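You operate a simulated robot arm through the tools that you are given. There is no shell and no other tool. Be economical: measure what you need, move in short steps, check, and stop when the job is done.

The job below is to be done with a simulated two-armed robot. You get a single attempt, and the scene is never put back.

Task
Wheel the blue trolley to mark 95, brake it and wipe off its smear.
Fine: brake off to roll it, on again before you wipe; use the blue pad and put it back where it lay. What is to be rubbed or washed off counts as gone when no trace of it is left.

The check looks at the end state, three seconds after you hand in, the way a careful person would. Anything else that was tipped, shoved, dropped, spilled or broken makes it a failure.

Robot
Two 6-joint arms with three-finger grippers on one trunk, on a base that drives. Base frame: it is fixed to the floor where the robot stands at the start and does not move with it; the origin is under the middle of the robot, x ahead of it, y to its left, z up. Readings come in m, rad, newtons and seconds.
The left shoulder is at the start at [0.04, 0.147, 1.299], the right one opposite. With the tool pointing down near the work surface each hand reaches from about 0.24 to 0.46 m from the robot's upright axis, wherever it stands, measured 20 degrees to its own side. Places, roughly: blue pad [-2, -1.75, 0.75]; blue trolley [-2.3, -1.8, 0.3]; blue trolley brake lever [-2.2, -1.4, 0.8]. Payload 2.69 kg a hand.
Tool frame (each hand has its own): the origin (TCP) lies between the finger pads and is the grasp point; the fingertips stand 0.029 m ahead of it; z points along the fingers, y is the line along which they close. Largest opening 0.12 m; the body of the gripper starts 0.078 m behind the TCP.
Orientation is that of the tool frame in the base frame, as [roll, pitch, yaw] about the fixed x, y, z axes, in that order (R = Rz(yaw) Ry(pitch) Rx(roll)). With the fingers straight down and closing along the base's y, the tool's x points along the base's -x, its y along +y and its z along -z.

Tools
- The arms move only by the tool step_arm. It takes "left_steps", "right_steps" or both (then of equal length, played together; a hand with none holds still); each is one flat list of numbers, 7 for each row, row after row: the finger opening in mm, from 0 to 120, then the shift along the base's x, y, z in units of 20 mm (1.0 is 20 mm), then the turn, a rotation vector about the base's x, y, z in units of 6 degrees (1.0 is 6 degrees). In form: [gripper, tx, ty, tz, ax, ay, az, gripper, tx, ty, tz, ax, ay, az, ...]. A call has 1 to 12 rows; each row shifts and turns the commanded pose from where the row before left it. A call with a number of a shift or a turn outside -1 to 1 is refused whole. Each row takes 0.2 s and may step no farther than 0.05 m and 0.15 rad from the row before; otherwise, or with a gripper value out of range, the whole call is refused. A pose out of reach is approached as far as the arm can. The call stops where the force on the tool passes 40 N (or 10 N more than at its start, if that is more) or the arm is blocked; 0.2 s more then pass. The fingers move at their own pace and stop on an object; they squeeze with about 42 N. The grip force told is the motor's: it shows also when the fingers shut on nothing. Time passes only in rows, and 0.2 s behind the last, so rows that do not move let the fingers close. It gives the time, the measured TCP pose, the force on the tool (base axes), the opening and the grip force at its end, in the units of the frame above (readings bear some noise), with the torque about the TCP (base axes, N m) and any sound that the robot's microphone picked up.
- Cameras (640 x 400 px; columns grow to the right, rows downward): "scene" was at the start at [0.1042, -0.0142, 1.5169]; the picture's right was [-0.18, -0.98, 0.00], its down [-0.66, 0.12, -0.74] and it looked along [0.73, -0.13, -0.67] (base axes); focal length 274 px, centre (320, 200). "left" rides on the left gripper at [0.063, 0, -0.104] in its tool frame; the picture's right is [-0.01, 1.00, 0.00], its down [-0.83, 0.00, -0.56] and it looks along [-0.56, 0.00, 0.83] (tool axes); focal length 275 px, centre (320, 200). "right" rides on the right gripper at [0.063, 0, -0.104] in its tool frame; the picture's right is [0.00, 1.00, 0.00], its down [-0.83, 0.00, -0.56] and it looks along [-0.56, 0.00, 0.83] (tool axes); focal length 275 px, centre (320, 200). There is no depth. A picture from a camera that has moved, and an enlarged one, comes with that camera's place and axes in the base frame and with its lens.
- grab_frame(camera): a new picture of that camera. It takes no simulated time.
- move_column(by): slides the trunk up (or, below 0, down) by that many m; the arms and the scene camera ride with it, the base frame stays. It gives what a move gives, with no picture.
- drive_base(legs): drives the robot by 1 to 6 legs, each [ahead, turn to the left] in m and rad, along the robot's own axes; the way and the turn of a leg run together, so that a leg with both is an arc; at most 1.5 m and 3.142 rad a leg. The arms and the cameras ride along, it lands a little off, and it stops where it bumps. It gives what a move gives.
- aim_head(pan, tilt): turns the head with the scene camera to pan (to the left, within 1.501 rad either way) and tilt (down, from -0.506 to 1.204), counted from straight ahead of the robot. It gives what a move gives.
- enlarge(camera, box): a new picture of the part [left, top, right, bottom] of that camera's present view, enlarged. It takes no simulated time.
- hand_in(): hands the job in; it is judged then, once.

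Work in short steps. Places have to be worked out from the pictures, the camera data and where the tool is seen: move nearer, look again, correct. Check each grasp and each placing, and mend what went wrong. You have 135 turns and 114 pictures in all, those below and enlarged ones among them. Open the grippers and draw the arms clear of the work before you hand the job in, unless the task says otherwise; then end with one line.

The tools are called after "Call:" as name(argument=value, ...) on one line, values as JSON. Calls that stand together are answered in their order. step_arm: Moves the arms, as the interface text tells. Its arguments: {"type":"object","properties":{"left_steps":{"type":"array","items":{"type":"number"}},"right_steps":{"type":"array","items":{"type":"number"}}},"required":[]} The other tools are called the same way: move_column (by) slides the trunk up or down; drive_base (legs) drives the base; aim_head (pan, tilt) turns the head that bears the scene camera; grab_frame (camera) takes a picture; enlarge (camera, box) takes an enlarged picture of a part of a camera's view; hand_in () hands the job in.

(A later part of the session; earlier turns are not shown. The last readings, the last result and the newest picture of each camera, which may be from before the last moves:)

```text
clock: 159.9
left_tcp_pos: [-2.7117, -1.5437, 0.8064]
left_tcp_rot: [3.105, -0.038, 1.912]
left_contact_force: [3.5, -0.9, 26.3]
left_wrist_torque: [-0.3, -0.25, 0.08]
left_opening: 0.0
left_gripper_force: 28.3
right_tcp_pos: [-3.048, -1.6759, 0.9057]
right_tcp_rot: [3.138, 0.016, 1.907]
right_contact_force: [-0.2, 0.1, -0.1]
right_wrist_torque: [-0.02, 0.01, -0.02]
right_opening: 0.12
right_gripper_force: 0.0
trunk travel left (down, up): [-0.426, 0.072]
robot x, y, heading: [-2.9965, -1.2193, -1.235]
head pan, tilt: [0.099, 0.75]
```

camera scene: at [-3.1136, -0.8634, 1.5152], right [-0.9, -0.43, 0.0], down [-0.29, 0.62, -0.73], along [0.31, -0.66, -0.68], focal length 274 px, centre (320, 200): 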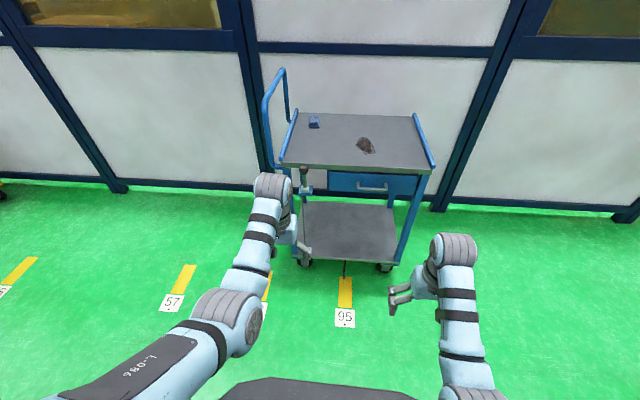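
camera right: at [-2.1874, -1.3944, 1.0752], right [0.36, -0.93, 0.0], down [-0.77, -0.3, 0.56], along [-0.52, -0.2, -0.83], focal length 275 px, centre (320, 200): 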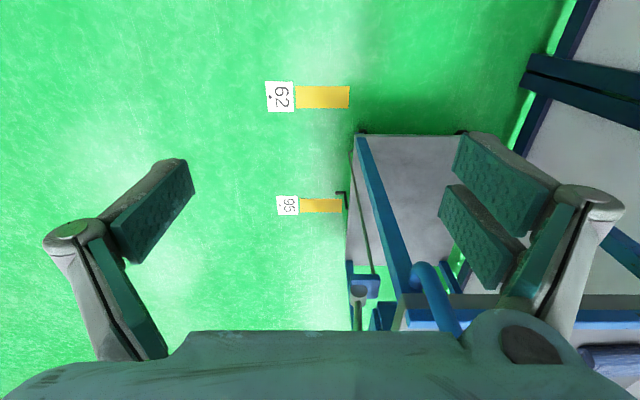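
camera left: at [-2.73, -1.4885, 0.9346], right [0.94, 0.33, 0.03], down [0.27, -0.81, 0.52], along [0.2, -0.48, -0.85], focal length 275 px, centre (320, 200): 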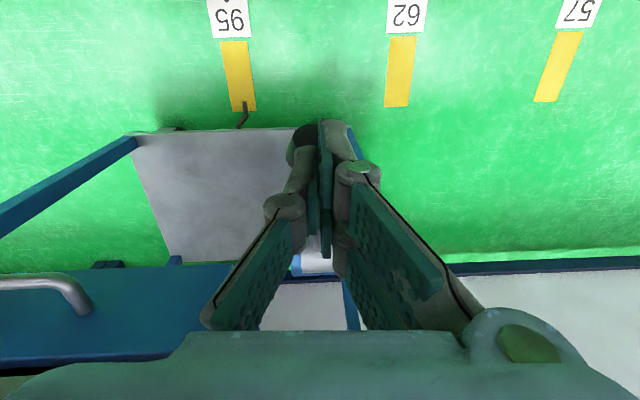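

Firm stop with the ball's top at z 0.778, i.e. ball centre 0.76 as at the start: brake is on. I lift off and back away into the aisle.

Call:
step_arm(left_steps=[0, 0, 0, 1, 0, 0, 0, 0, 0, 0, 1, 0, 0, 0, 0, 0, 0, 1, 0, 0, 0, 0, 0, 0, 1, 0, 0, 0, 0, 0, 0, 1, 0, 0, 0])

Call:
drive_base(legs=[[-0.5, 0]])

Call:
aim_head(pan=0.2, tilt=0.7)

Call:
grab_frame(camera="scene")

```text
clock: 161.1
left_tcp_pos: [-2.7113, -1.5476, 0.8941]
left_tcp_rot: [3.106, -0.044, 1.911]
left_contact_force: [0.2, 0.1, 0.7]
left_wrist_torque: [0.02, -0.02, 0.0]
left_opening: 0.0002
left_gripper_force: 28.4
left hand out of reach, approached as far as the arm can: row 5
right_tcp_pos: [-3.0452, -1.677, 0.9045]
right_tcp_rot: [3.139, 0.013, 1.911]
right_contact_force: [0.3, -0.8, 0.4]
right_wrist_torque: [-0.05, 0.0, 0.01]
right_opening: 0.1199
right_gripper_force: 0.1
trunk travel left (down, up): [-0.426, 0.072]
robot x, y, heading: [-3.0005, -1.2185, -1.233]
head pan, tilt: [0.099, 0.75]
```

```text
clock: 164.0
left_tcp_pos: [-2.8731, -1.0881, 0.8943]
left_tcp_rot: [3.107, -0.042, 1.912]
left_contact_force: [-0.2, -0.7, 0.3]
left_wrist_torque: [0.01, 0.01, -0.02]
left_opening: 0.0002
left_gripper_force: 28.6
right_tcp_pos: [-3.2078, -1.2169, 0.9022]
right_tcp_rot: [3.141, 0.009, 1.909]
right_contact_force: [0.3, -0.5, 0.6]
right_wrist_torque: [0.01, 0.01, 0.01]
right_opening: 0.1198
right_gripper_force: 0.0
trunk travel left (down, up): [-0.426, 0.072]
robot x, y, heading: [-3.1637, -0.7565, -1.238]
head pan, tilt: [0.099, 0.75]
```

```text
clock: 164.7
left_tcp_pos: [-2.8731, -1.0861, 0.8931]
left_tcp_rot: [3.106, -0.044, 1.914]
left_contact_force: [0.7, 0.0, 0.5]
left_wrist_torque: [-0.01, 0.0, -0.02]
left_opening: 0.0
left_gripper_force: 28.5
right_tcp_pos: [-3.2073, -1.2148, 0.9028]
right_tcp_rot: [3.14, 0.012, 1.909]
right_contact_force: [-0.6, -0.5, 0.2]
right_wrist_torque: [0.01, -0.02, 0.02]
right_opening: 0.1198
right_gripper_force: 0.1
trunk travel left (down, up): [-0.426, 0.072]
robot x, y, heading: [-3.1625, -0.7572, -1.234]
head pan, tilt: [0.201, 0.7]
```

```text
64 pictures are left
camera scene: at [-3.1092, -0.8487, 1.5194], right [-0.86, -0.51, 0.0], down [-0.33, 0.55, -0.76], along [0.39, -0.66, -0.64], focal length 274 px, centre (320, 200)
```

scene: 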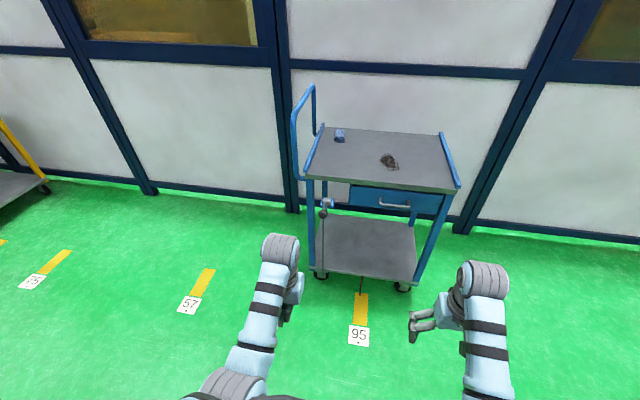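

Now I lower the trunk 0.1, park the left hand to the side and tilt the right hand forward (36°) for reach.

Call:
move_column(by=-0.1)

Call:
step_arm(left_steps=[30, 0.275, 0.95, 0, 0, 0, 0, 30, 0.275, 0.95, 0, 0, 0, 0, 30, 0.275, 0.95, 0, 0, 0, 0, 30, 0.275, 0.95, 0, 0, 0, 0, 30, 0.275, 0.95, 0, 0, 0, 0, 30, 0.275, 0.95, 0, 0, 0, 0, 30, 0.275, 0.95, 0, 0, 0, 0, 30, 0.275, 0.95, 0, 0, 0, 0, 30, 0.275, 0.95, 0, 0, 0, 0, 30, 0.275, 0.95, 0, 0, 0, 0, 30, 0, 0, 0, 0, 0, 0, 30, 0, 0, 0, 0, 0, 0], right_steps=[110, 0.3, -0.85, 0.2, -0.944, -0.33, 0, 110, 0.3, -0.85, 0.4, -0.944, -0.33, 0, 110, 0.3, -0.85, 0.4, -0.944, -0.33, 0, 110, 0.3, -0.85, 0.6, -0.944, -0.33, 0, 110, 0.3, -0.85, 0.8, -0.944, -0.33, 0, 110, 0.3, -0.85, 0.8, -0.944, -0.33, 0, 110, 0, 0, 0.8, 0, 0, 0, 110, 0, 0, 0.8, 0, 0, 0, 110, 0, 0, 0.8, 0, 0, 0, 110, 0, 0, 0.8, 0, 0, 0, 110, 0, 0, 0, 0, 0, 0, 110, 0, 0, 0, 0, 0, 0])

```text
clock: 166.0
left_tcp_pos: [-2.8738, -1.0853, 0.7928]
left_tcp_rot: [3.107, -0.042, 1.913]
left_contact_force: [0.0, -0.8, 0.4]
left_wrist_torque: [0.02, 0.01, -0.02]
left_opening: 0.0002
left_gripper_force: 28.6
right_tcp_pos: [-3.2066, -1.2163, 0.8035]
right_tcp_rot: [3.14, 0.012, 1.908]
right_contact_force: [-0.2, -0.5, 0.3]
right_wrist_torque: [0.02, 0.0, -0.01]
right_opening: 0.1198
right_gripper_force: 0.1
trunk travel left (down, up): [-0.326, 0.172]
robot x, y, heading: [-3.1604, -0.7586, -1.238]
head pan, tilt: [0.201, 0.7]
```

```text
clock: 168.6
left_tcp_pos: [-2.8158, -0.9099, 0.7566]
left_tcp_rot: [3.107, -0.04, 1.913]
left_contact_force: [0.7, 0.1, -1.2]
left_wrist_torque: [0.0, -0.01, -0.05]
left_opening: 0.0301
left_gripper_force: 0.1
left hand out of reach, approached as far as the arm can: row 1, 2, 3, 4, 5, 6
right_tcp_pos: [-3.1724, -1.3182, 0.9316]
right_tcp_rot: [-3.14, 0.641, 1.909]
right_contact_force: [0.0, 0.1, -0.5]
right_wrist_torque: [0.01, 0.02, 0.01]
right_opening: 0.11
right_gripper_force: 0.0
trunk travel left (down, up): [-0.326, 0.172]
robot x, y, heading: [-3.1637, -0.7552, -1.233]
head pan, tilt: [0.201, 0.7]
```

Right hand is tilted and raised. I drive to a staging point in the aisle opposite the pad.

Call:
drive_base(legs=[[0, 0.832], [0.473, 0], [0, -0.813]])

Call:
grab_frame(camera="right")

Call:
grab_frame(camera="scene")

```text
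clock: 175.7
left_tcp_pos: [-2.3851, -1.095, 0.7564]
left_tcp_rot: [3.107, -0.042, 1.91]
left_contact_force: [-0.3, -0.1, 0.4]
left_wrist_torque: [0.01, -0.02, 0.02]
left_opening: 0.0298
left_gripper_force: 0.0
right_tcp_pos: [-2.7414, -1.5019, 0.9307]
right_tcp_rot: [-3.141, 0.642, 1.91]
right_contact_force: [-0.2, 0.4, -0.5]
right_wrist_torque: [0.0, 0.0, -0.01]
right_opening: 0.1103
right_gripper_force: 0.1
trunk travel left (down, up): [-0.326, 0.172]
robot x, y, heading: [-2.7327, -0.9386, -1.233]
head pan, tilt: [0.201, 0.7]
```

```text
63 pictures are left
camera right: at [-2.7794, -1.3966, 0.9762], right [0.94, 0.34, 0.0], down [0.11, -0.31, 0.94], along [0.32, -0.89, -0.33], focal length 275 px, centre (320, 200)
```

right: 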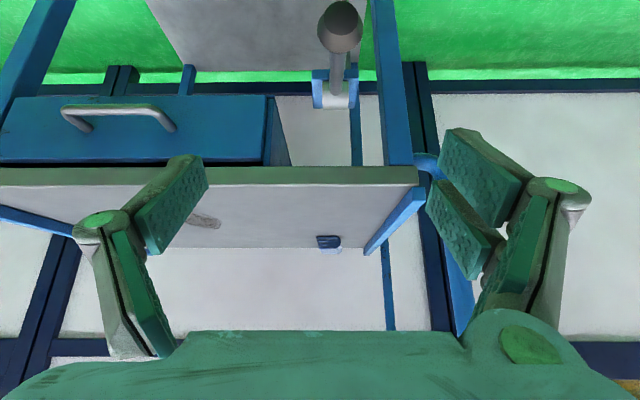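

```text
62 pictures are left
camera scene: at [-2.6773, -1.0331, 1.4186], right [-0.86, -0.51, 0.0], down [-0.33, 0.55, -0.76], along [0.39, -0.66, -0.64], focal length 274 px, centre (320, 200)
```

scene: 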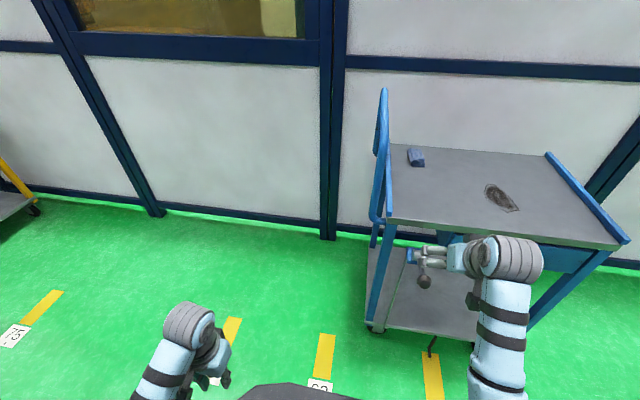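

Both cameras place the pad at about [-2.525,-2.04,0.85]. I drive 0.42 m forward, clear of the lever.

Call:
drive_base(legs=[[0.42, 0]])

Call:
grab_frame(camera="right")

Call:
aim_head(pan=-0.2, tilt=0.95)

Call:
grab_frame(camera="scene")

```text
clock: 178.3
left_tcp_pos: [-2.2429, -1.4898, 0.7547]
left_tcp_rot: [3.113, -0.046, 1.912]
left_contact_force: [-0.3, 0.2, -0.4]
left_wrist_torque: [0.01, -0.01, 0.02]
left_opening: 0.0302
left_gripper_force: 0.0
right_tcp_pos: [-2.5965, -1.8978, 0.9305]
right_tcp_rot: [-3.133, 0.638, 1.914]
right_contact_force: [0.6, 0.1, -0.1]
right_wrist_torque: [0.0, 0.04, -0.01]
right_opening: 0.11
right_gripper_force: 0.1
trunk travel left (down, up): [-0.326, 0.172]
robot x, y, heading: [-2.5915, -1.3379, -1.238]
head pan, tilt: [0.201, 0.7]
```

```text
61 pictures are left
camera right: at [-2.6347, -1.7922, 0.9759], right [0.94, 0.34, -0.01], down [0.12, -0.32, 0.94], along [0.31, -0.89, -0.34], focal length 275 px, centre (320, 200)
```

right: 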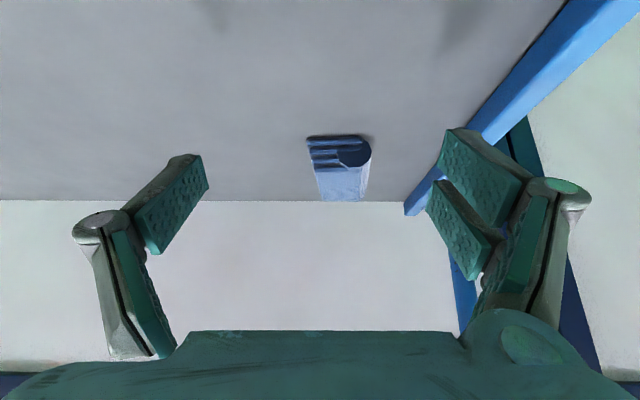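

```text
clock: 179.2
left_tcp_pos: [-2.2422, -1.4893, 0.7549]
left_tcp_rot: [3.112, -0.047, 1.913]
left_contact_force: [0.1, 1.1, -0.4]
left_wrist_torque: [-0.01, 0.05, -0.03]
left_opening: 0.03
left_gripper_force: 0.0
right_tcp_pos: [-2.5968, -1.8968, 0.93]
right_tcp_rot: [-3.132, 0.637, 1.914]
right_contact_force: [-0.3, 0.6, 0.3]
right_wrist_torque: [0.0, 0.02, -0.03]
right_opening: 0.1097
right_gripper_force: 0.0
trunk travel left (down, up): [-0.326, 0.172]
robot x, y, heading: [-2.587, -1.3358, -1.232]
head pan, tilt: [-0.201, 0.949]
```

```text
60 pictures are left
camera scene: at [-2.5637, -1.4268, 1.3987], right [-0.99, -0.14, 0.01], down [-0.12, 0.81, -0.58], along [0.07, -0.58, -0.81], focal length 274 px, centre (320, 200)
```

scene: 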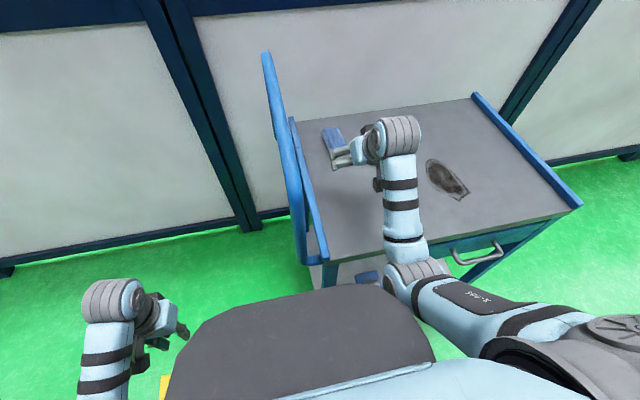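

Call:
enlarge(camera="scene", box=[300, 100, 400, 180])

Call:
enlarge(camera="right", box=[260, 110, 420, 230])

```text
5.00 times, centred on (350, 140) of scene
camera zoom: at [-2.5637, -1.4268, 1.3987], right [-0.99, -0.14, 0.01], down [-0.12, 0.81, -0.58], along [0.07, -0.58, -0.81], focal length 1368 px, centre (170, 500)
```

zoom: 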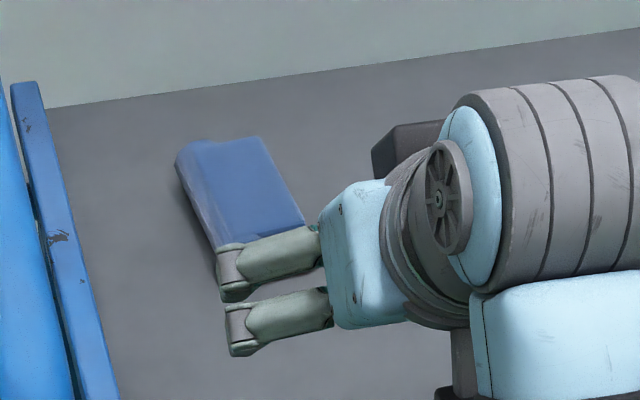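

```text
3.33 times, centred on (340, 170) of right
camera zoom: at [-2.6353, -1.7912, 0.9764], right [0.94, 0.34, -0.01], down [0.12, -0.31, 0.94], along [0.31, -0.89, -0.34], focal length 918 px, centre (253, 300)
```

zoom: 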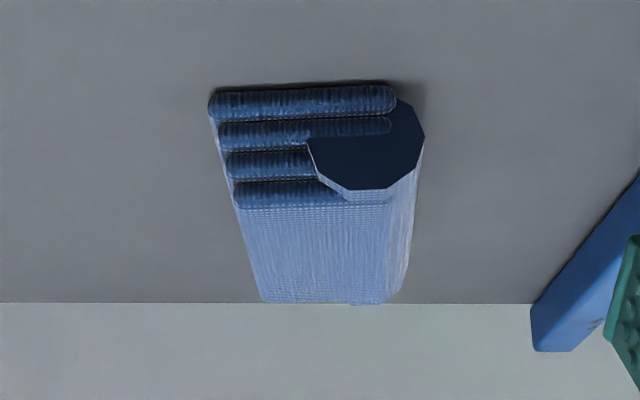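

The pad is a folded block about 60 mm wide, 90 mm long, 31 mm high, centre about [-2.53,-2.034], lying nearly along my approach. I bring the right hand above it at the same height.

Call:
step_arm(right_steps=[110, 0.465, -0.95, 0, 0, 0, 0.2, 110, 0.465, -0.95, 0, 0, 0, 0.2, 110, 0.465, -0.95, 0, 0, 0, 0, 110, 0.465, -0.95, 0, 0, 0, 0, 110, 0.465, -0.95, 0, 0, 0, 0, 110, 0.465, -0.95, 0, 0, 0, 0, 110, 0.465, -0.95, 0, 0, 0, 0, 110, 0, 0, 0, 0, 0, 0])

Call:
grab_frame(camera="right")

Call:
enlarge(camera="scene", box=[260, 80, 440, 200])

```text
clock: 180.9
left_tcp_pos: [-2.2436, -1.4884, 0.7556]
left_tcp_rot: [3.112, -0.044, 1.91]
left_contact_force: [-0.5, 0.3, 0.5]
left_wrist_torque: [-0.02, 0.03, 0.0]
left_opening: 0.0301
left_gripper_force: 0.0
right_tcp_pos: [-2.5325, -2.0297, 0.9331]
right_tcp_rot: [-3.134, 0.64, 1.955]
right_contact_force: [-0.6, 0.2, -0.4]
right_wrist_torque: [-0.03, 0.0, 0.03]
right_opening: 0.1099
right_gripper_force: 0.1
trunk travel left (down, up): [-0.326, 0.172]
robot x, y, heading: [-2.5906, -1.3349, -1.23]
head pan, tilt: [-0.201, 0.949]
```

```text
57 pictures are left
camera right: at [-2.5756, -1.9248, 0.9776], right [0.93, 0.37, -0.01], down [0.13, -0.31, 0.94], along [0.35, -0.87, -0.33], focal length 275 px, centre (320, 200)
```

right: 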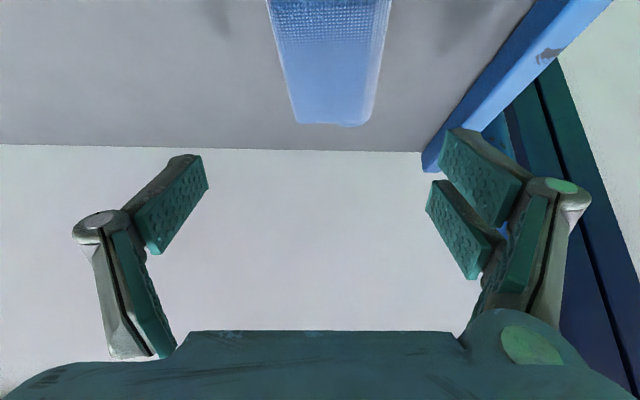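

```text
3.33 times, centred on (350, 140) of scene
camera zoom: at [-2.5654, -1.4249, 1.3988], right [-0.99, -0.14, 0.01], down [-0.11, 0.8, -0.58], along [0.08, -0.58, -0.81], focal length 912 px, centre (220, 400)
```

zoom: 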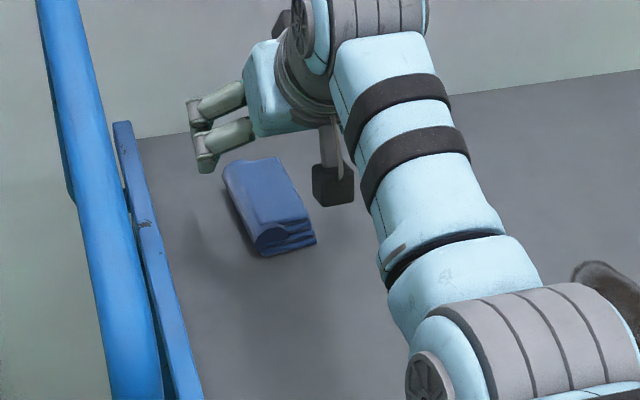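

The hand is over the pad within a few mm. I lower to z 0.87 and close gently.

Call:
step_arm(right_steps=[110, 0, 0, -0.8, 0, 0, 0.5, 110, 0, 0, -0.8, 0, 0, 0, 110, 0, 0, -0.8, 0, 0, 0, 110, 0, 0, -0.75, 0, 0, 0, 110, 0, 0, 0, 0, 0, 0])

Call:
grab_frame(camera="right")

Call:
enlarge(camera="scene", box=[260, 80, 440, 200])

```text
clock: 182.2
left_tcp_pos: [-2.2447, -1.4879, 0.7564]
left_tcp_rot: [3.11, -0.044, 1.912]
left_contact_force: [-0.6, -0.1, 0.6]
left_wrist_torque: [0.0, 0.01, 0.02]
left_opening: 0.0301
left_gripper_force: 0.1
right_tcp_pos: [-2.5343, -2.0299, 0.8684]
right_tcp_rot: [-3.139, 0.64, 2.007]
right_contact_force: [-0.7, 0.6, 0.0]
right_wrist_torque: [0.01, 0.0, 0.0]
right_opening: 0.1099
right_gripper_force: 0.1
trunk travel left (down, up): [-0.326, 0.172]
robot x, y, heading: [-2.5915, -1.3373, -1.232]
head pan, tilt: [-0.201, 0.949]
```

```text
55 pictures are left
camera right: at [-2.583, -1.9273, 0.9142], right [0.91, 0.42, -0.01], down [0.15, -0.3, 0.94], along [0.4, -0.85, -0.34], focal length 275 px, centre (320, 200)
```

right: 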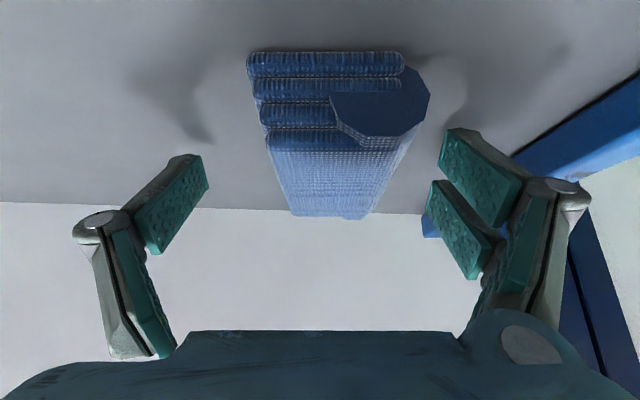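

```text
3.33 times, centred on (350, 140) of scene
camera zoom: at [-2.5661, -1.4246, 1.3989], right [-0.99, -0.14, 0.0], down [-0.11, 0.8, -0.58], along [0.08, -0.58, -0.81], focal length 912 px, centre (220, 400)
```

zoom: 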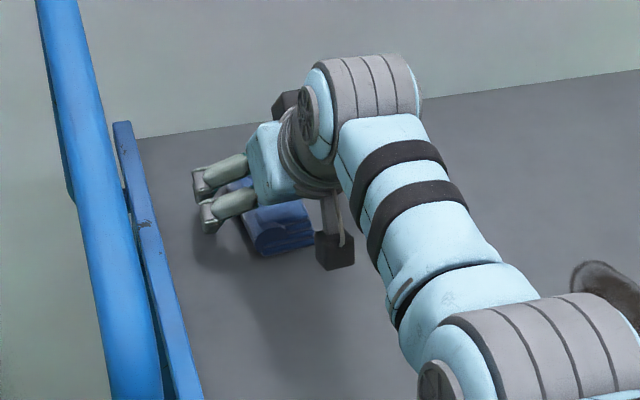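

Pad sits centred between the fingers with tips just above the table. I close.

Call:
step_arm(right_steps=[20, 0, 0, 0, 0, 0, 0, 20, 0, 0, 0, 0, 0, 0, 20, 0, 0, 0, 0, 0, 0, 20, 0, 0, 0, 0, 0, 0])

Call:
grab_frame(camera="right")

```text
clock: 183.2
left_tcp_pos: [-2.2455, -1.4863, 0.7577]
left_tcp_rot: [3.111, -0.039, 1.91]
left_contact_force: [-0.4, -0.1, 0.3]
left_wrist_torque: [-0.05, 0.02, -0.03]
left_opening: 0.0302
left_gripper_force: 0.0
right_tcp_pos: [-2.5345, -2.0275, 0.8758]
right_tcp_rot: [-3.138, 0.654, 2.005]
right_contact_force: [16.6, -2.7, 35.0]
right_wrist_torque: [0.35, -1.57, -0.31]
right_opening: 0.057
right_gripper_force: 42.3
trunk travel left (down, up): [-0.326, 0.172]
robot x, y, heading: [-2.5895, -1.3377, -1.231]
head pan, tilt: [-0.201, 0.949]
```

```text
53 pictures are left
camera right: at [-2.5829, -1.9253, 0.9191], right [0.91, 0.42, -0.01], down [0.14, -0.29, 0.95], along [0.4, -0.86, -0.32], focal length 275 px, centre (320, 200)
```

right: 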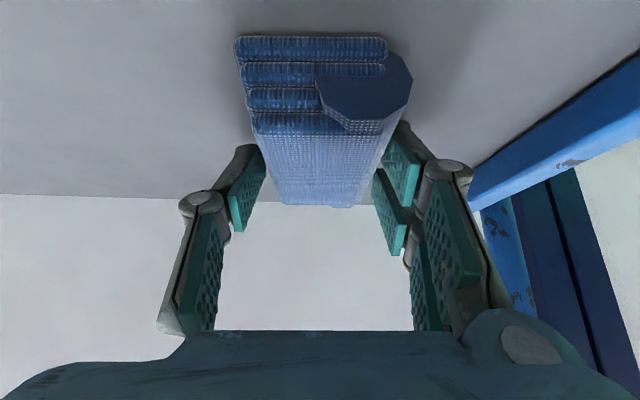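

The closing fingertips touched the table (35 N up). I open, raise the hand 7 mm above that, and regrip so the pad, not the tips, bears on the table.

Call:
step_arm(right_steps=[80, 0, 0, 0, 0, 0, 0, 80, 0, 0, 0, 0, 0, 0, 80, 0, 0, 0.4, 0, 0, 0, 80, 0, 0, 0.35, 0, 0, 0, 80, 0, 0, 0, 0, 0, 0, 20, 0, 0, 0, 0, 0, 0, 20, 0, 0, 0, 0, 0, 0, 20, 0, 0, 0, 0, 0, 0])

Call:
grab_frame(camera="right")

```text
clock: 184.9
left_tcp_pos: [-2.2449, -1.4884, 0.7559]
left_tcp_rot: [3.111, -0.042, 1.912]
left_contact_force: [0.6, 0.3, -0.5]
left_wrist_torque: [0.0, -0.01, 0.02]
left_opening: 0.0301
left_gripper_force: 0.1
right_tcp_pos: [-2.5364, -2.0274, 0.8852]
right_tcp_rot: [-3.136, 0.641, 2.005]
right_contact_force: [-0.2, 0.1, -0.3]
right_wrist_torque: [0.02, 0.0, -0.02]
right_opening: 0.057
right_gripper_force: 41.7
trunk travel left (down, up): [-0.326, 0.172]
robot x, y, heading: [-2.5924, -1.3371, -1.232]
head pan, tilt: [-0.201, 0.949]
```

```text
52 pictures are left
camera right: at [-2.5841, -1.9259, 0.9293], right [0.91, 0.42, -0.01], down [0.15, -0.3, 0.94], along [0.4, -0.86, -0.33], focal length 275 px, centre (320, 200)
```

right: 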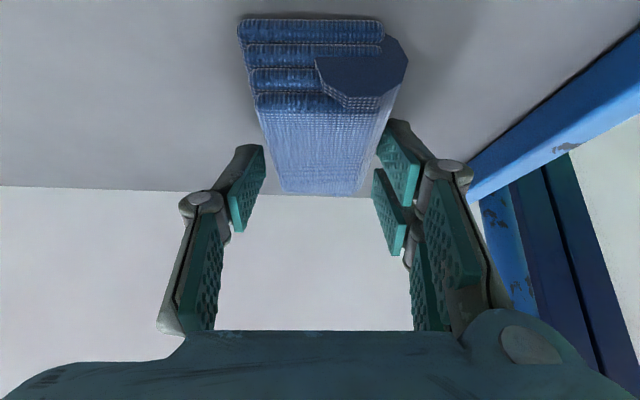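

Pad held (57 mm), pad bottom on the table, tips ~1 cm up. I lift it 5 cm, back off 5 cm and turn right so the hand comes over the smear at about [-2.842,-1.94].

Call:
step_arm(right_steps=[20, 0, 0, 0.7, 0, 0, 0, 20, 0, 0, 0.9, 0, 0, 0, 20, 0, 0, 0.9, 0, 0, 0, 20, 0, 0, 0, 0, 0, 0])

Call:
drive_base(legs=[[-0.05, 0], [0, -0.42]])

Call:
grab_frame(camera="scene")

Call:
grab_frame(camera="right")

```text
clock: 185.9
left_tcp_pos: [-2.2462, -1.4887, 0.7567]
left_tcp_rot: [3.11, -0.042, 1.911]
left_contact_force: [-0.7, 0.8, 0.0]
left_wrist_torque: [0.02, -0.01, -0.03]
left_opening: 0.03
left_gripper_force: 0.0
right_tcp_pos: [-2.5357, -2.0279, 0.9343]
right_tcp_rot: [-3.139, 0.64, 2.007]
right_contact_force: [0.3, -0.4, -0.2]
right_wrist_torque: [0.01, -0.01, 0.01]
right_opening: 0.0569
right_gripper_force: 42.0
trunk travel left (down, up): [-0.326, 0.172]
robot x, y, heading: [-2.586, -1.3379, -1.235]
head pan, tilt: [-0.201, 0.949]
```

```text
clock: 188.1
left_tcp_pos: [-2.355, -1.5675, 0.7571]
left_tcp_rot: [3.108, -0.041, 1.493]
left_contact_force: [0.5, 0.6, -0.1]
left_wrist_torque: [-0.03, -0.01, 0.0]
left_opening: 0.0299
left_gripper_force: 0.0
right_tcp_pos: [-2.8403, -1.9443, 0.9327]
right_tcp_rot: [3.14, 0.641, 1.587]
right_contact_force: [-0.1, 0.7, -0.9]
right_wrist_torque: [0.02, -0.01, -0.01]
right_opening: 0.057
right_gripper_force: 41.9
trunk travel left (down, up): [-0.326, 0.172]
robot x, y, heading: [-2.6076, -1.2875, -1.654]
head pan, tilt: [-0.201, 0.949]
```

```text
51 pictures are left
camera scene: at [-2.6272, -1.3776, 1.3988], right [-0.96, 0.28, 0.0], down [0.22, 0.78, -0.58], along [-0.16, -0.56, -0.81], focal length 274 px, centre (320, 200)
```

scene: 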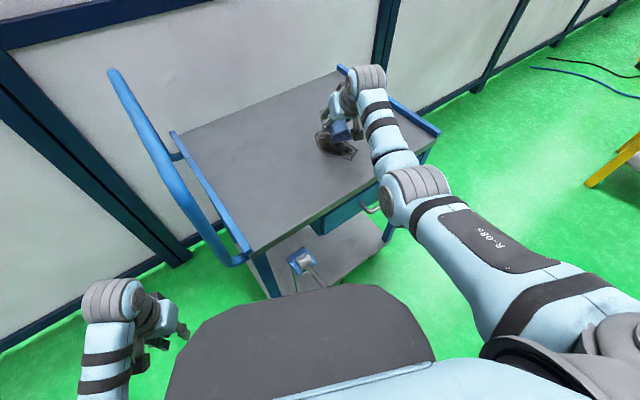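

```text
50 pictures are left
camera right: at [-2.8434, -1.831, 0.979], right [1.0, 0.02, 0.0], down [0.01, -0.33, 0.94], along [0.02, -0.94, -0.33], focal length 275 px, centre (320, 200)
```

right: 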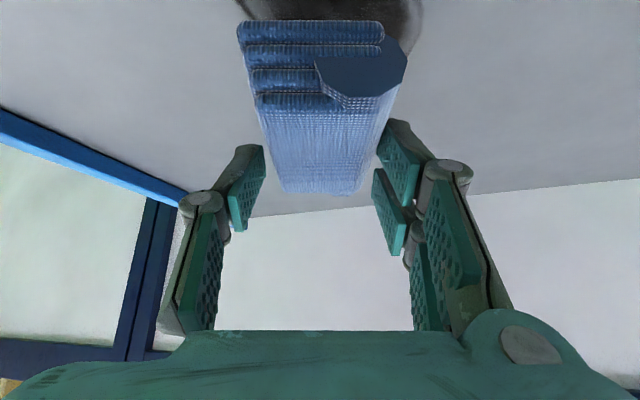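

The pad is right over the smear (about x -2.79..-2.89, y -1.90..-2.02). I lower it to the table with light pressure.

Call:
step_arm(right_steps=[20, 0, 0, -0.9, 0, 0, 0, 20, 0, 0, -0.9, 0, 0, 0, 20, 0, 0, -0.4, 0, 0, 0, 20, 0, 0, -0.3, 0, 0, 0, 20, 0, 0, 0, 0, 0, 0])

Call:
enlarge(camera="scene", box=[270, 80, 430, 200])

```text
clock: 189.3
left_tcp_pos: [-2.3544, -1.5675, 0.7564]
left_tcp_rot: [3.106, -0.042, 1.493]
left_contact_force: [0.4, 0.8, 0.0]
left_wrist_torque: [0.0, -0.01, -0.02]
left_opening: 0.03
left_gripper_force: 0.0
right_tcp_pos: [-2.8399, -1.9445, 0.8848]
right_tcp_rot: [-3.141, 0.64, 1.588]
right_contact_force: [0.3, -0.8, 2.8]
right_wrist_torque: [0.12, 0.04, -0.01]
right_opening: 0.0568
right_gripper_force: 42.0
trunk travel left (down, up): [-0.326, 0.172]
robot x, y, heading: [-2.6057, -1.287, -1.654]
head pan, tilt: [-0.201, 0.949]
```

```text
3.33 times, centred on (350, 140) of scene
camera zoom: at [-2.6275, -1.3771, 1.3989], right [-0.96, 0.28, 0.0], down [0.22, 0.78, -0.58], along [-0.16, -0.56, -0.81], focal length 912 px, centre (220, 400)
```

zoom: 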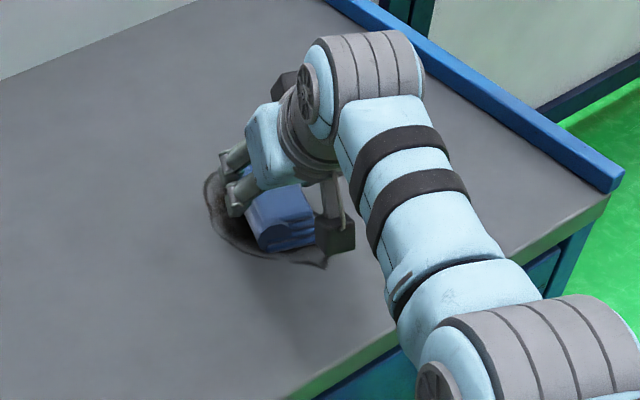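

Contact at z 0.885. I press 3 mm and stroke the pad over the smear in lanes.

Call:
step_arm(right_steps=[20, 0, 0, -0.15, 0, 0, 0, 20, 0.5, 0.75, 0, 0, 0, 0, 20, 0.5, 0.75, 0, 0, 0, 0, 20, 0.5, 0.75, 0, 0, 0, 0, 20, 0.5, 0.75, 0, 0, 0, 0, 20, 0, -0.83, 0, 0, 0, 0, 20, 0, -0.83, 0, 0, 0, 0, 20, 0, -0.83, 0, 0, 0, 0, 20, 0, -0.83, 0, 0, 0, 0, 20, 0, -0.83, 0, 0, 0, 0, 20, 0, -0.83, 0, 0, 0, 0])

Call:
step_arm(right_steps=[20, -0.75, 0, 0, 0, 0, 0, 20, -0.75, 0, 0, 0, 0, 0, 20, 0, 0.83, 0, 0, 0, 0, 20, 0, 0.83, 0, 0, 0, 0, 20, 0, 0.83, 0, 0, 0, 0, 20, 0, 0.83, 0, 0, 0, 0, 20, 0, 0.83, 0, 0, 0, 0, 20, 0, 0.83, 0, 0, 0, 0])

Call:
enlarge(camera="scene", box=[270, 80, 430, 200])

```text
clock: 191.7
left_tcp_pos: [-2.3547, -1.5675, 0.7567]
left_tcp_rot: [3.106, -0.041, 1.494]
left_contact_force: [0.5, -0.5, 0.3]
left_wrist_torque: [-0.03, 0.0, 0.01]
left_opening: 0.0298
left_gripper_force: 0.0
right_tcp_pos: [-2.8018, -1.9575, 0.8844]
right_tcp_rot: [-3.141, 0.639, 1.587]
right_contact_force: [2.6, -1.1, 4.0]
right_wrist_torque: [-0.19, -0.15, 0.11]
right_opening: 0.0569
right_gripper_force: 42.5
right hand out of reach, approached as far as the arm can: row 10, 11
trunk travel left (down, up): [-0.326, 0.172]
robot x, y, heading: [-2.6102, -1.2867, -1.649]
head pan, tilt: [-0.201, 0.949]
```

```text
clock: 193.5
left_tcp_pos: [-2.3558, -1.5658, 0.7564]
left_tcp_rot: [3.107, -0.042, 1.493]
left_contact_force: [0.8, 0.3, 0.3]
left_wrist_torque: [-0.02, 0.01, -0.01]
left_opening: 0.0301
left_gripper_force: 0.1
right_tcp_pos: [-2.8305, -1.8598, 0.883]
right_tcp_rot: [-3.142, 0.642, 1.586]
right_contact_force: [-0.4, 0.9, 4.2]
right_wrist_torque: [-0.24, -0.03, -0.01]
right_opening: 0.0569
right_gripper_force: 42.2
trunk travel left (down, up): [-0.326, 0.172]
robot x, y, heading: [-2.61, -1.2851, -1.655]
head pan, tilt: [-0.201, 0.949]
```

```text
3.33 times, centred on (350, 140) of scene
camera zoom: at [-2.6274, -1.3765, 1.3989], right [-0.96, 0.28, 0.0], down [0.22, 0.78, -0.58], along [-0.16, -0.56, -0.81], focal length 912 px, centre (220, 400)
```

zoom: 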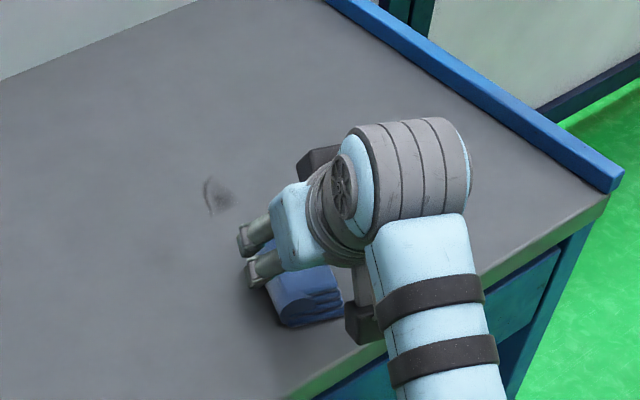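

Wiping works; a trace remains near [-2.80,-1.986], just out of reach, and perhaps more under the arm. I lift, drive 5 cm nearer and continue.

Call:
step_arm(right_steps=[20, 0, 0, 0.9, 0, 0, 0, 20, 0, 0, 0.7, 0, 0, 0])

Call:
drive_base(legs=[[0.05, 0]])

Call:
grab_frame(camera="scene")

```text
clock: 194.1
left_tcp_pos: [-2.3558, -1.5666, 0.7568]
left_tcp_rot: [3.108, -0.042, 1.493]
left_contact_force: [0.7, -0.4, -0.2]
left_wrist_torque: [-0.03, 0.03, -0.01]
left_opening: 0.0303
left_gripper_force: 0.0
right_tcp_pos: [-2.8301, -1.8607, 0.9152]
right_tcp_rot: [-3.141, 0.64, 1.587]
right_contact_force: [0.0, -0.4, -0.4]
right_wrist_torque: [0.03, -0.02, -0.03]
right_opening: 0.0569
right_gripper_force: 42.2
trunk travel left (down, up): [-0.326, 0.172]
robot x, y, heading: [-2.6115, -1.2871, -1.652]
head pan, tilt: [-0.201, 0.949]
```

```text
clock: 195.1
left_tcp_pos: [-2.3593, -1.6137, 0.7578]
left_tcp_rot: [3.105, -0.036, 1.496]
left_contact_force: [-0.1, -0.3, -0.5]
left_wrist_torque: [-0.05, 0.0, 0.01]
left_opening: 0.0299
left_gripper_force: 0.1
right_tcp_pos: [-2.8342, -1.9062, 0.9181]
right_tcp_rot: [-3.141, 0.645, 1.588]
right_contact_force: [-0.7, 0.4, 0.3]
right_wrist_torque: [-0.03, -0.01, -0.01]
right_opening: 0.0568
right_gripper_force: 41.7
trunk travel left (down, up): [-0.326, 0.172]
robot x, y, heading: [-2.6113, -1.3371, -1.647]
head pan, tilt: [-0.201, 0.949]
```

```text
47 pictures are left
camera scene: at [-2.6308, -1.4202, 1.3994], right [-0.96, 0.27, 0.0], down [0.22, 0.78, -0.59], along [-0.16, -0.56, -0.81], focal length 274 px, centre (320, 200)
```

scene: 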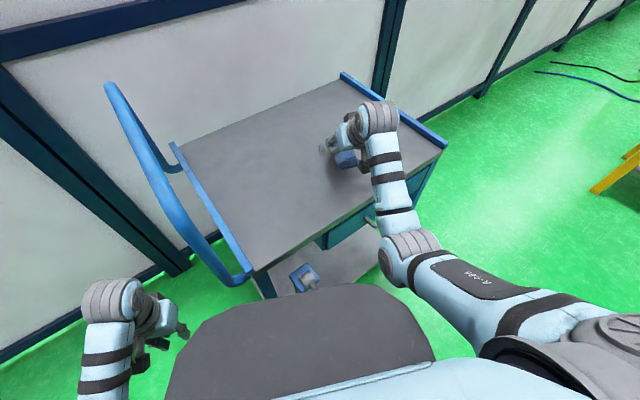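

Call:
step_arm(right_steps=[20, 0.7, -0.5, -0.9, 0, 0, 0, 20, 0.7, -0.5, -0.8, 0, 0, 0, 20, 0, -0.87, 0, 0, 0, 0, 20, 0, -0.87, 0, 0, 0, 0, 20, 0, -0.87, 0, 0, 0, 0, 20, 0, -0.87, 0, 0, 0, 0, 20, -0.75, 0, 0, 0, 0, 0, 20, 0, 0.87, 0, 0, 0, 0, 20, 0, 0.87, 0, 0, 0, 0, 20, 0, 0.87, 0, 0, 0, 0, 20, 0, 0.87, 0, 0, 0, 0, 20, -1, 0, 0, 0, 0, 0])

Call:
step_arm(right_steps=[20, 0, -0.87, 0, 0, 0, 0, 20, 0, -0.87, 0, 0, 0, 0, 20, 0, -0.87, 0, 0, 0, 0, 20, 0, -0.87, 0, 0, 0, 0, 20, -1, 0, 0, 0, 0, 0, 20, 0, 0.87, 0, 0, 0, 0, 20, 0, 0.87, 0, 0, 0, 0, 20, 0, 0.87, 0, 0, 0, 0, 20, 0, 0.87, 0, 0, 0, 0, 20, 0, 0.87, 0, 0, 0, 0, 20, -1, 0, 0, 0, 0, 0])

Call:
step_arm(right_steps=[20, 0, -0.87, 0, 0, 0, 0, 20, 0, -0.87, 0, 0, 0, 0, 20, 0, -0.87, 0, 0, 0, 0, 20, 0, -0.87, 0, 0, 0, 0, 20, 0, 0.87, 0, 0, 0, 0, 20, 0, 0.87, 0, 0, 0, 0, 20, 0, 0.87, 0, 0, 0, 0, 20, 0, 0.87, 0, 0, 0, 0, 20, 0, 0.87, 0, 0, 0, 0, 20, 0, 0.87, 0, 0, 0, 0])

Call:
enlarge(camera="scene", box=[270, 80, 430, 200])

```text
clock: 197.7
left_tcp_pos: [-2.3575, -1.6145, 0.7572]
left_tcp_rot: [3.109, -0.039, 1.496]
left_contact_force: [-0.5, 0.3, 0.1]
left_wrist_torque: [0.0, -0.02, -0.01]
left_opening: 0.0301
left_gripper_force: 0.1
right_tcp_pos: [-2.8388, -1.9284, 0.8846]
right_tcp_rot: [3.14, 0.647, 1.589]
right_contact_force: [11.7, 2.0, 25.7]
right_wrist_torque: [-0.58, -0.51, 0.28]
right_opening: 0.0572
right_gripper_force: 42.9
trunk travel left (down, up): [-0.326, 0.172]
robot x, y, heading: [-2.6117, -1.3385, -1.644]
head pan, tilt: [-0.201, 0.949]
```

```text
clock: 200.1
left_tcp_pos: [-2.3584, -1.6138, 0.758]
left_tcp_rot: [3.109, -0.038, 1.496]
left_contact_force: [0.6, 0.1, 0.8]
left_wrist_torque: [-0.02, -0.04, 0.0]
left_opening: 0.0299
left_gripper_force: 0.1
right_tcp_pos: [-2.8795, -1.9127, 0.8854]
right_tcp_rot: [3.14, 0.643, 1.591]
right_contact_force: [9.8, 1.3, 21.0]
right_wrist_torque: [-0.43, -0.42, 0.25]
right_opening: 0.0572
right_gripper_force: 41.8
trunk travel left (down, up): [-0.326, 0.172]
robot x, y, heading: [-2.6134, -1.3365, -1.645]
head pan, tilt: [-0.201, 0.949]
```

```text
clock: 202.2
left_tcp_pos: [-2.3573, -1.6153, 0.756]
left_tcp_rot: [3.109, -0.041, 1.495]
left_contact_force: [-0.6, 0.0, -0.7]
left_wrist_torque: [0.05, 0.04, 0.01]
left_opening: 0.0301
left_gripper_force: 0.0
right_tcp_pos: [-2.8804, -1.88, 0.8838]
right_tcp_rot: [-3.137, 0.649, 1.59]
right_contact_force: [-0.9, -10.1, 30.1]
right_wrist_torque: [-0.48, -0.1, -0.02]
right_opening: 0.0567
right_gripper_force: 42.1
trunk travel left (down, up): [-0.326, 0.172]
robot x, y, heading: [-2.6109, -1.3386, -1.649]
head pan, tilt: [-0.201, 0.949]
```

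```text
3.33 times, centred on (350, 140) of scene
camera zoom: at [-2.6289, -1.4252, 1.3991], right [-0.96, 0.27, 0.0], down [0.22, 0.78, -0.58], along [-0.16, -0.56, -0.81], focal length 912 px, centre (220, 400)
```

zoom: 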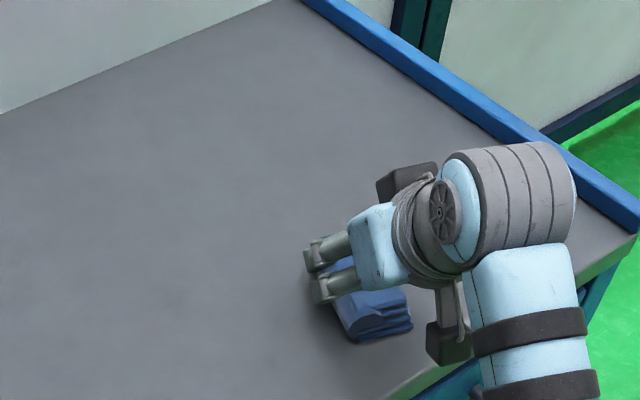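

The visible table is clean. I lift the pad and turn back left toward its place, then inspect the whole table.

Call:
step_arm(right_steps=[20, 0, 0, 0.9, 0, 0, 0, 20, 0, 0, 0.9, 0, 0, 0, 20, 0, 0, 0.9, 0, 0, 0, 20, 0, 0, 0, 0, 0, 0])

Call:
drive_base(legs=[[-0.02, 0], [0, 0.415]])

Call:
grab_frame(camera="scene")

Call:
enlarge(camera="scene", box=[340, 80, 600, 260])

```text
clock: 203.2
left_tcp_pos: [-2.3587, -1.6176, 0.7574]
left_tcp_rot: [3.104, -0.045, 1.497]
left_contact_force: [0.1, 0.8, -0.6]
left_wrist_torque: [0.0, 0.01, -0.02]
left_opening: 0.0298
left_gripper_force: 0.1
right_tcp_pos: [-2.8808, -1.8793, 0.9341]
right_tcp_rot: [3.139, 0.639, 1.587]
right_contact_force: [-0.6, 0.0, 0.2]
right_wrist_torque: [-0.01, 0.0, 0.03]
right_opening: 0.057
right_gripper_force: 42.0
trunk travel left (down, up): [-0.326, 0.172]
robot x, y, heading: [-2.6104, -1.3357, -1.65]
head pan, tilt: [-0.201, 0.949]
```

```text
clock: 205.2
left_tcp_pos: [-2.2776, -1.4899, 0.7575]
left_tcp_rot: [3.107, -0.037, 1.847]
left_contact_force: [-0.6, -0.2, 0.3]
left_wrist_torque: [0.01, -0.01, -0.03]
left_opening: 0.03
left_gripper_force: 0.0
right_tcp_pos: [-2.6781, -1.9148, 0.9363]
right_tcp_rot: [3.142, 0.643, 1.938]
right_contact_force: [-0.5, -0.2, 0.1]
right_wrist_torque: [-0.01, -0.02, 0.0]
right_opening: 0.0568
right_gripper_force: 42.0
trunk travel left (down, up): [-0.326, 0.172]
robot x, y, heading: [-2.6088, -1.3204, -1.302]
head pan, tilt: [-0.201, 0.949]
stopped in leg 2: the robot was blocked; the commanded pose is now the measured one
```

```text
45 pictures are left
camera scene: at [-2.5995, -1.4034, 1.3992], right [-1.0, -0.07, 0.0], down [-0.06, 0.81, -0.59], along [0.04, -0.58, -0.81], focal length 274 px, centre (320, 200)
```

scene: 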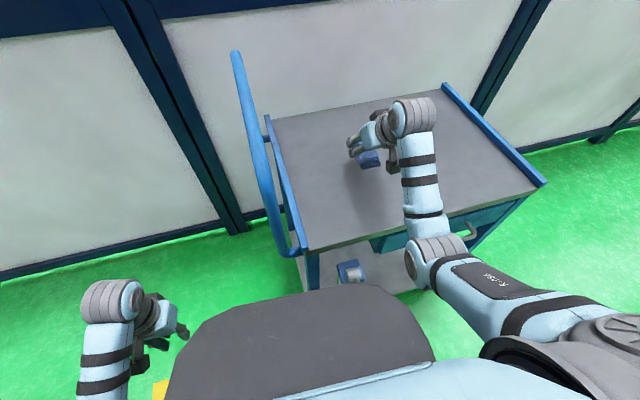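

```text
2.22 times, centred on (470, 170) of scene
camera zoom: at [-2.5995, -1.4034, 1.3992], right [-1.0, -0.07, 0.0], down [-0.06, 0.81, -0.59], along [0.04, -0.58, -0.81], focal length 608 px, centre (-13, 267)
```

zoom: 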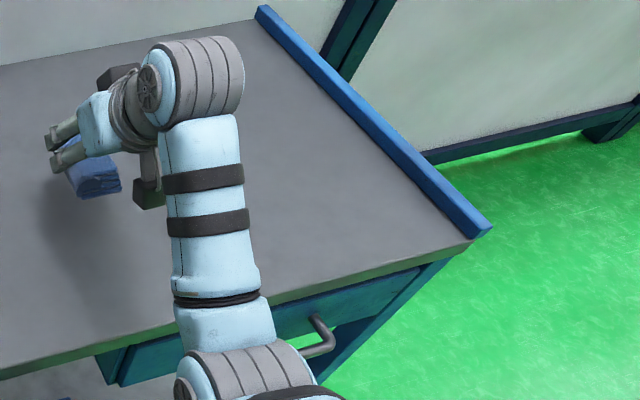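

The turn was blocked slightly short—likely body against the lever. I back off 8 cm, and look.

Call:
drive_base(legs=[[-0.08, 0]])

Call:
aim_head(pan=-0.3, tilt=1.1)

Call:
grab_frame(camera="scene")

Call:
grab_frame(camera="left")

```text
clock: 206.2
left_tcp_pos: [-2.2991, -1.4171, 0.7566]
left_tcp_rot: [3.105, -0.047, 1.848]
left_contact_force: [0.5, 0.4, -0.3]
left_wrist_torque: [0.03, -0.01, 0.01]
left_opening: 0.0301
left_gripper_force: 0.0
right_tcp_pos: [-2.6981, -1.843, 0.9312]
right_tcp_rot: [3.141, 0.639, 1.941]
right_contact_force: [-0.3, -0.4, -0.6]
right_wrist_torque: [0.02, -0.01, -0.03]
right_opening: 0.0569
right_gripper_force: 41.4
trunk travel left (down, up): [-0.326, 0.172]
robot x, y, heading: [-2.6291, -1.2473, -1.294]
head pan, tilt: [-0.201, 0.949]
```

```text
clock: 206.9
left_tcp_pos: [-2.2997, -1.4155, 0.7567]
left_tcp_rot: [3.106, -0.042, 1.849]
left_contact_force: [0.5, 0.3, 0.2]
left_wrist_torque: [0.01, 0.0, 0.0]
left_opening: 0.03
left_gripper_force: 0.1
right_tcp_pos: [-2.6992, -1.8417, 0.935]
right_tcp_rot: [3.141, 0.64, 1.94]
right_contact_force: [0.8, 0.0, 0.3]
right_wrist_torque: [0.0, -0.02, 0.0]
right_opening: 0.0566
right_gripper_force: 41.9
trunk travel left (down, up): [-0.326, 0.172]
robot x, y, heading: [-2.6341, -1.2364, -1.297]
head pan, tilt: [-0.3, 1.1]
```

```text
43 pictures are left
camera scene: at [-2.6268, -1.3215, 1.3887], right [-1.0, 0.03, 0.0], down [0.03, 0.89, -0.45], along [-0.01, -0.45, -0.89], focal length 274 px, centre (320, 200)
```

scene: 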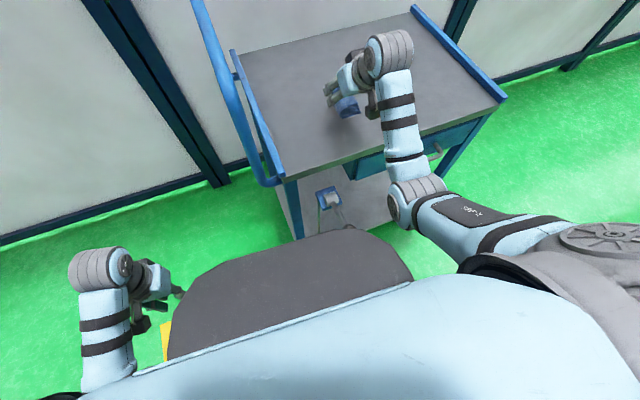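

```text
42 pictures are left
camera left: at [-2.3181, -1.3593, 0.8645], right [0.96, 0.27, 0.04], down [0.21, -0.83, 0.52], along [0.17, -0.49, -0.85], focal length 275 px, centre (320, 200)
```

left: 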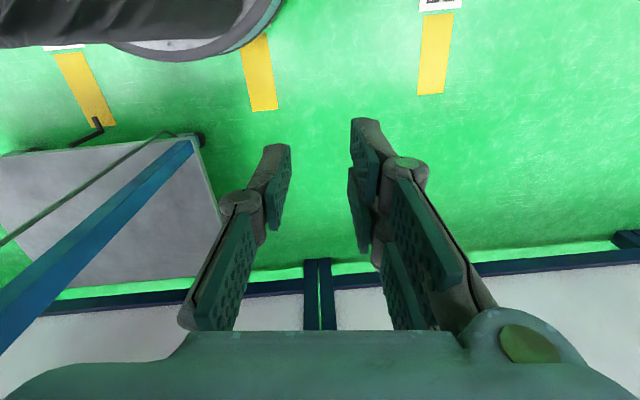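

Lever still looks down and the pointer on its mark. I turn the last bit here, then drive straight in as I did before.

Call:
drive_base(legs=[[0, 0.065], [0.105, 0]])

Call:
aim_head(pan=-0.2, tilt=0.95)

Call:
grab_frame(camera="scene")

```text
clock: 208.5
left_tcp_pos: [-2.2433, -1.5007, 0.7526]
left_tcp_rot: [3.117, -0.054, 1.912]
left_contact_force: [-2.2, 0.7, 0.4]
left_wrist_torque: [-0.04, -0.07, 0.02]
left_opening: 0.03
left_gripper_force: 0.0
right_tcp_pos: [-2.611, -1.9536, 0.9305]
right_tcp_rot: [-3.13, 0.627, 2.012]
right_contact_force: [-0.5, 1.2, -0.6]
right_wrist_torque: [-0.06, -0.08, 0.02]
right_opening: 0.057
right_gripper_force: 42.3
trunk travel left (down, up): [-0.326, 0.172]
robot x, y, heading: [-2.5972, -1.3457, -1.23]
head pan, tilt: [-0.3, 1.1]
```

```text
clock: 209.2
left_tcp_pos: [-2.245, -1.4997, 0.7533]
left_tcp_rot: [3.116, -0.05, 1.912]
left_contact_force: [0.0, 0.6, -1.0]
left_wrist_torque: [0.02, -0.01, 0.0]
left_opening: 0.0301
left_gripper_force: 0.0
right_tcp_pos: [-2.6145, -1.9511, 0.9312]
right_tcp_rot: [-3.131, 0.629, 2.011]
right_contact_force: [0.2, -0.2, -0.1]
right_wrist_torque: [-0.02, 0.03, 0.03]
right_opening: 0.057
right_gripper_force: 41.8
trunk travel left (down, up): [-0.326, 0.172]
robot x, y, heading: [-2.5952, -1.3398, -1.232]
head pan, tilt: [-0.201, 0.949]
```

```text
41 pictures are left
camera scene: at [-2.5585, -1.4363, 1.3984], right [-0.99, -0.14, 0.01], down [-0.12, 0.81, -0.58], along [0.07, -0.57, -0.82], focal length 274 px, centre (320, 200)
```

scene: 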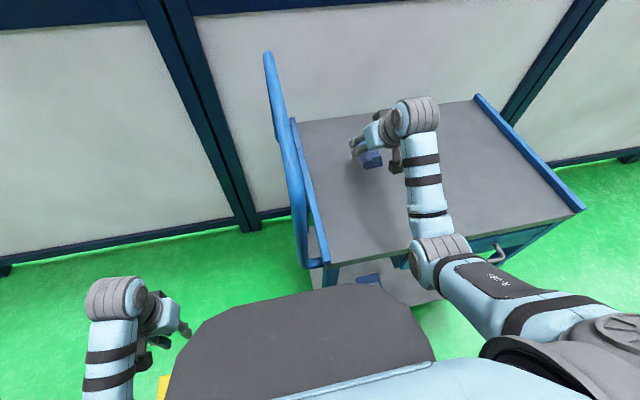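

The place where the smear was looks clean. I carry the pad over its home spot (TCP [-2.536,-2.027]).

Call:
step_arm(right_steps=[20, 0.78, -0.763, 0, 0, 0, 0, 20, 0.78, -0.763, 0, 0, 0, 0, 20, 0.78, -0.763, 0, 0, 0, 0, 20, 0.78, -0.763, 0, 0, 0, 0, 20, 0.78, -0.763, 0, 0, 0, 0, 20, 0, 0, 0, 0, 0, 0])

Call:
grab_frame(camera="right")

Call:
enlarge(camera="scene", box=[290, 90, 590, 270])

```text
clock: 210.6
left_tcp_pos: [-2.2462, -1.4987, 0.753]
left_tcp_rot: [3.114, -0.045, 1.914]
left_contact_force: [0.8, 0.4, -0.2]
left_wrist_torque: [0.0, 0.02, 0.03]
left_opening: 0.0301
left_gripper_force: 0.0
right_tcp_pos: [-2.5372, -2.0268, 0.9322]
right_tcp_rot: [-3.132, 0.634, 2.01]
right_contact_force: [0.2, 0.1, -0.3]
right_wrist_torque: [0.0, 0.01, -0.02]
right_opening: 0.0566
right_gripper_force: 41.8
trunk travel left (down, up): [-0.326, 0.172]
robot x, y, heading: [-2.5981, -1.3432, -1.229]
head pan, tilt: [-0.201, 0.949]
```

```text
40 pictures are left
camera right: at [-2.5851, -1.9258, 0.9784], right [0.91, 0.42, -0.01], down [0.15, -0.3, 0.94], along [0.4, -0.85, -0.34], focal length 275 px, centre (320, 200)
```

right: 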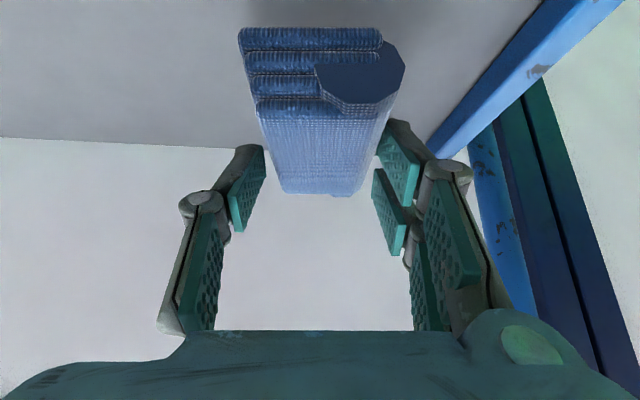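

```text
2.13 times, centred on (440, 180) of scene
camera zoom: at [-2.5609, -1.4335, 1.3986], right [-0.99, -0.14, 0.01], down [-0.12, 0.8, -0.58], along [0.07, -0.58, -0.81], focal length 584 px, centre (64, 243)
```

zoom: 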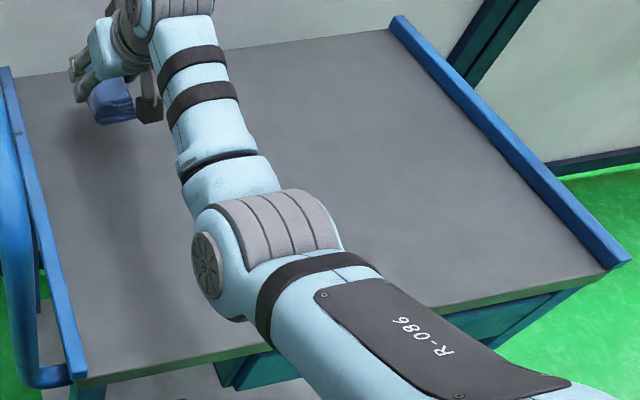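

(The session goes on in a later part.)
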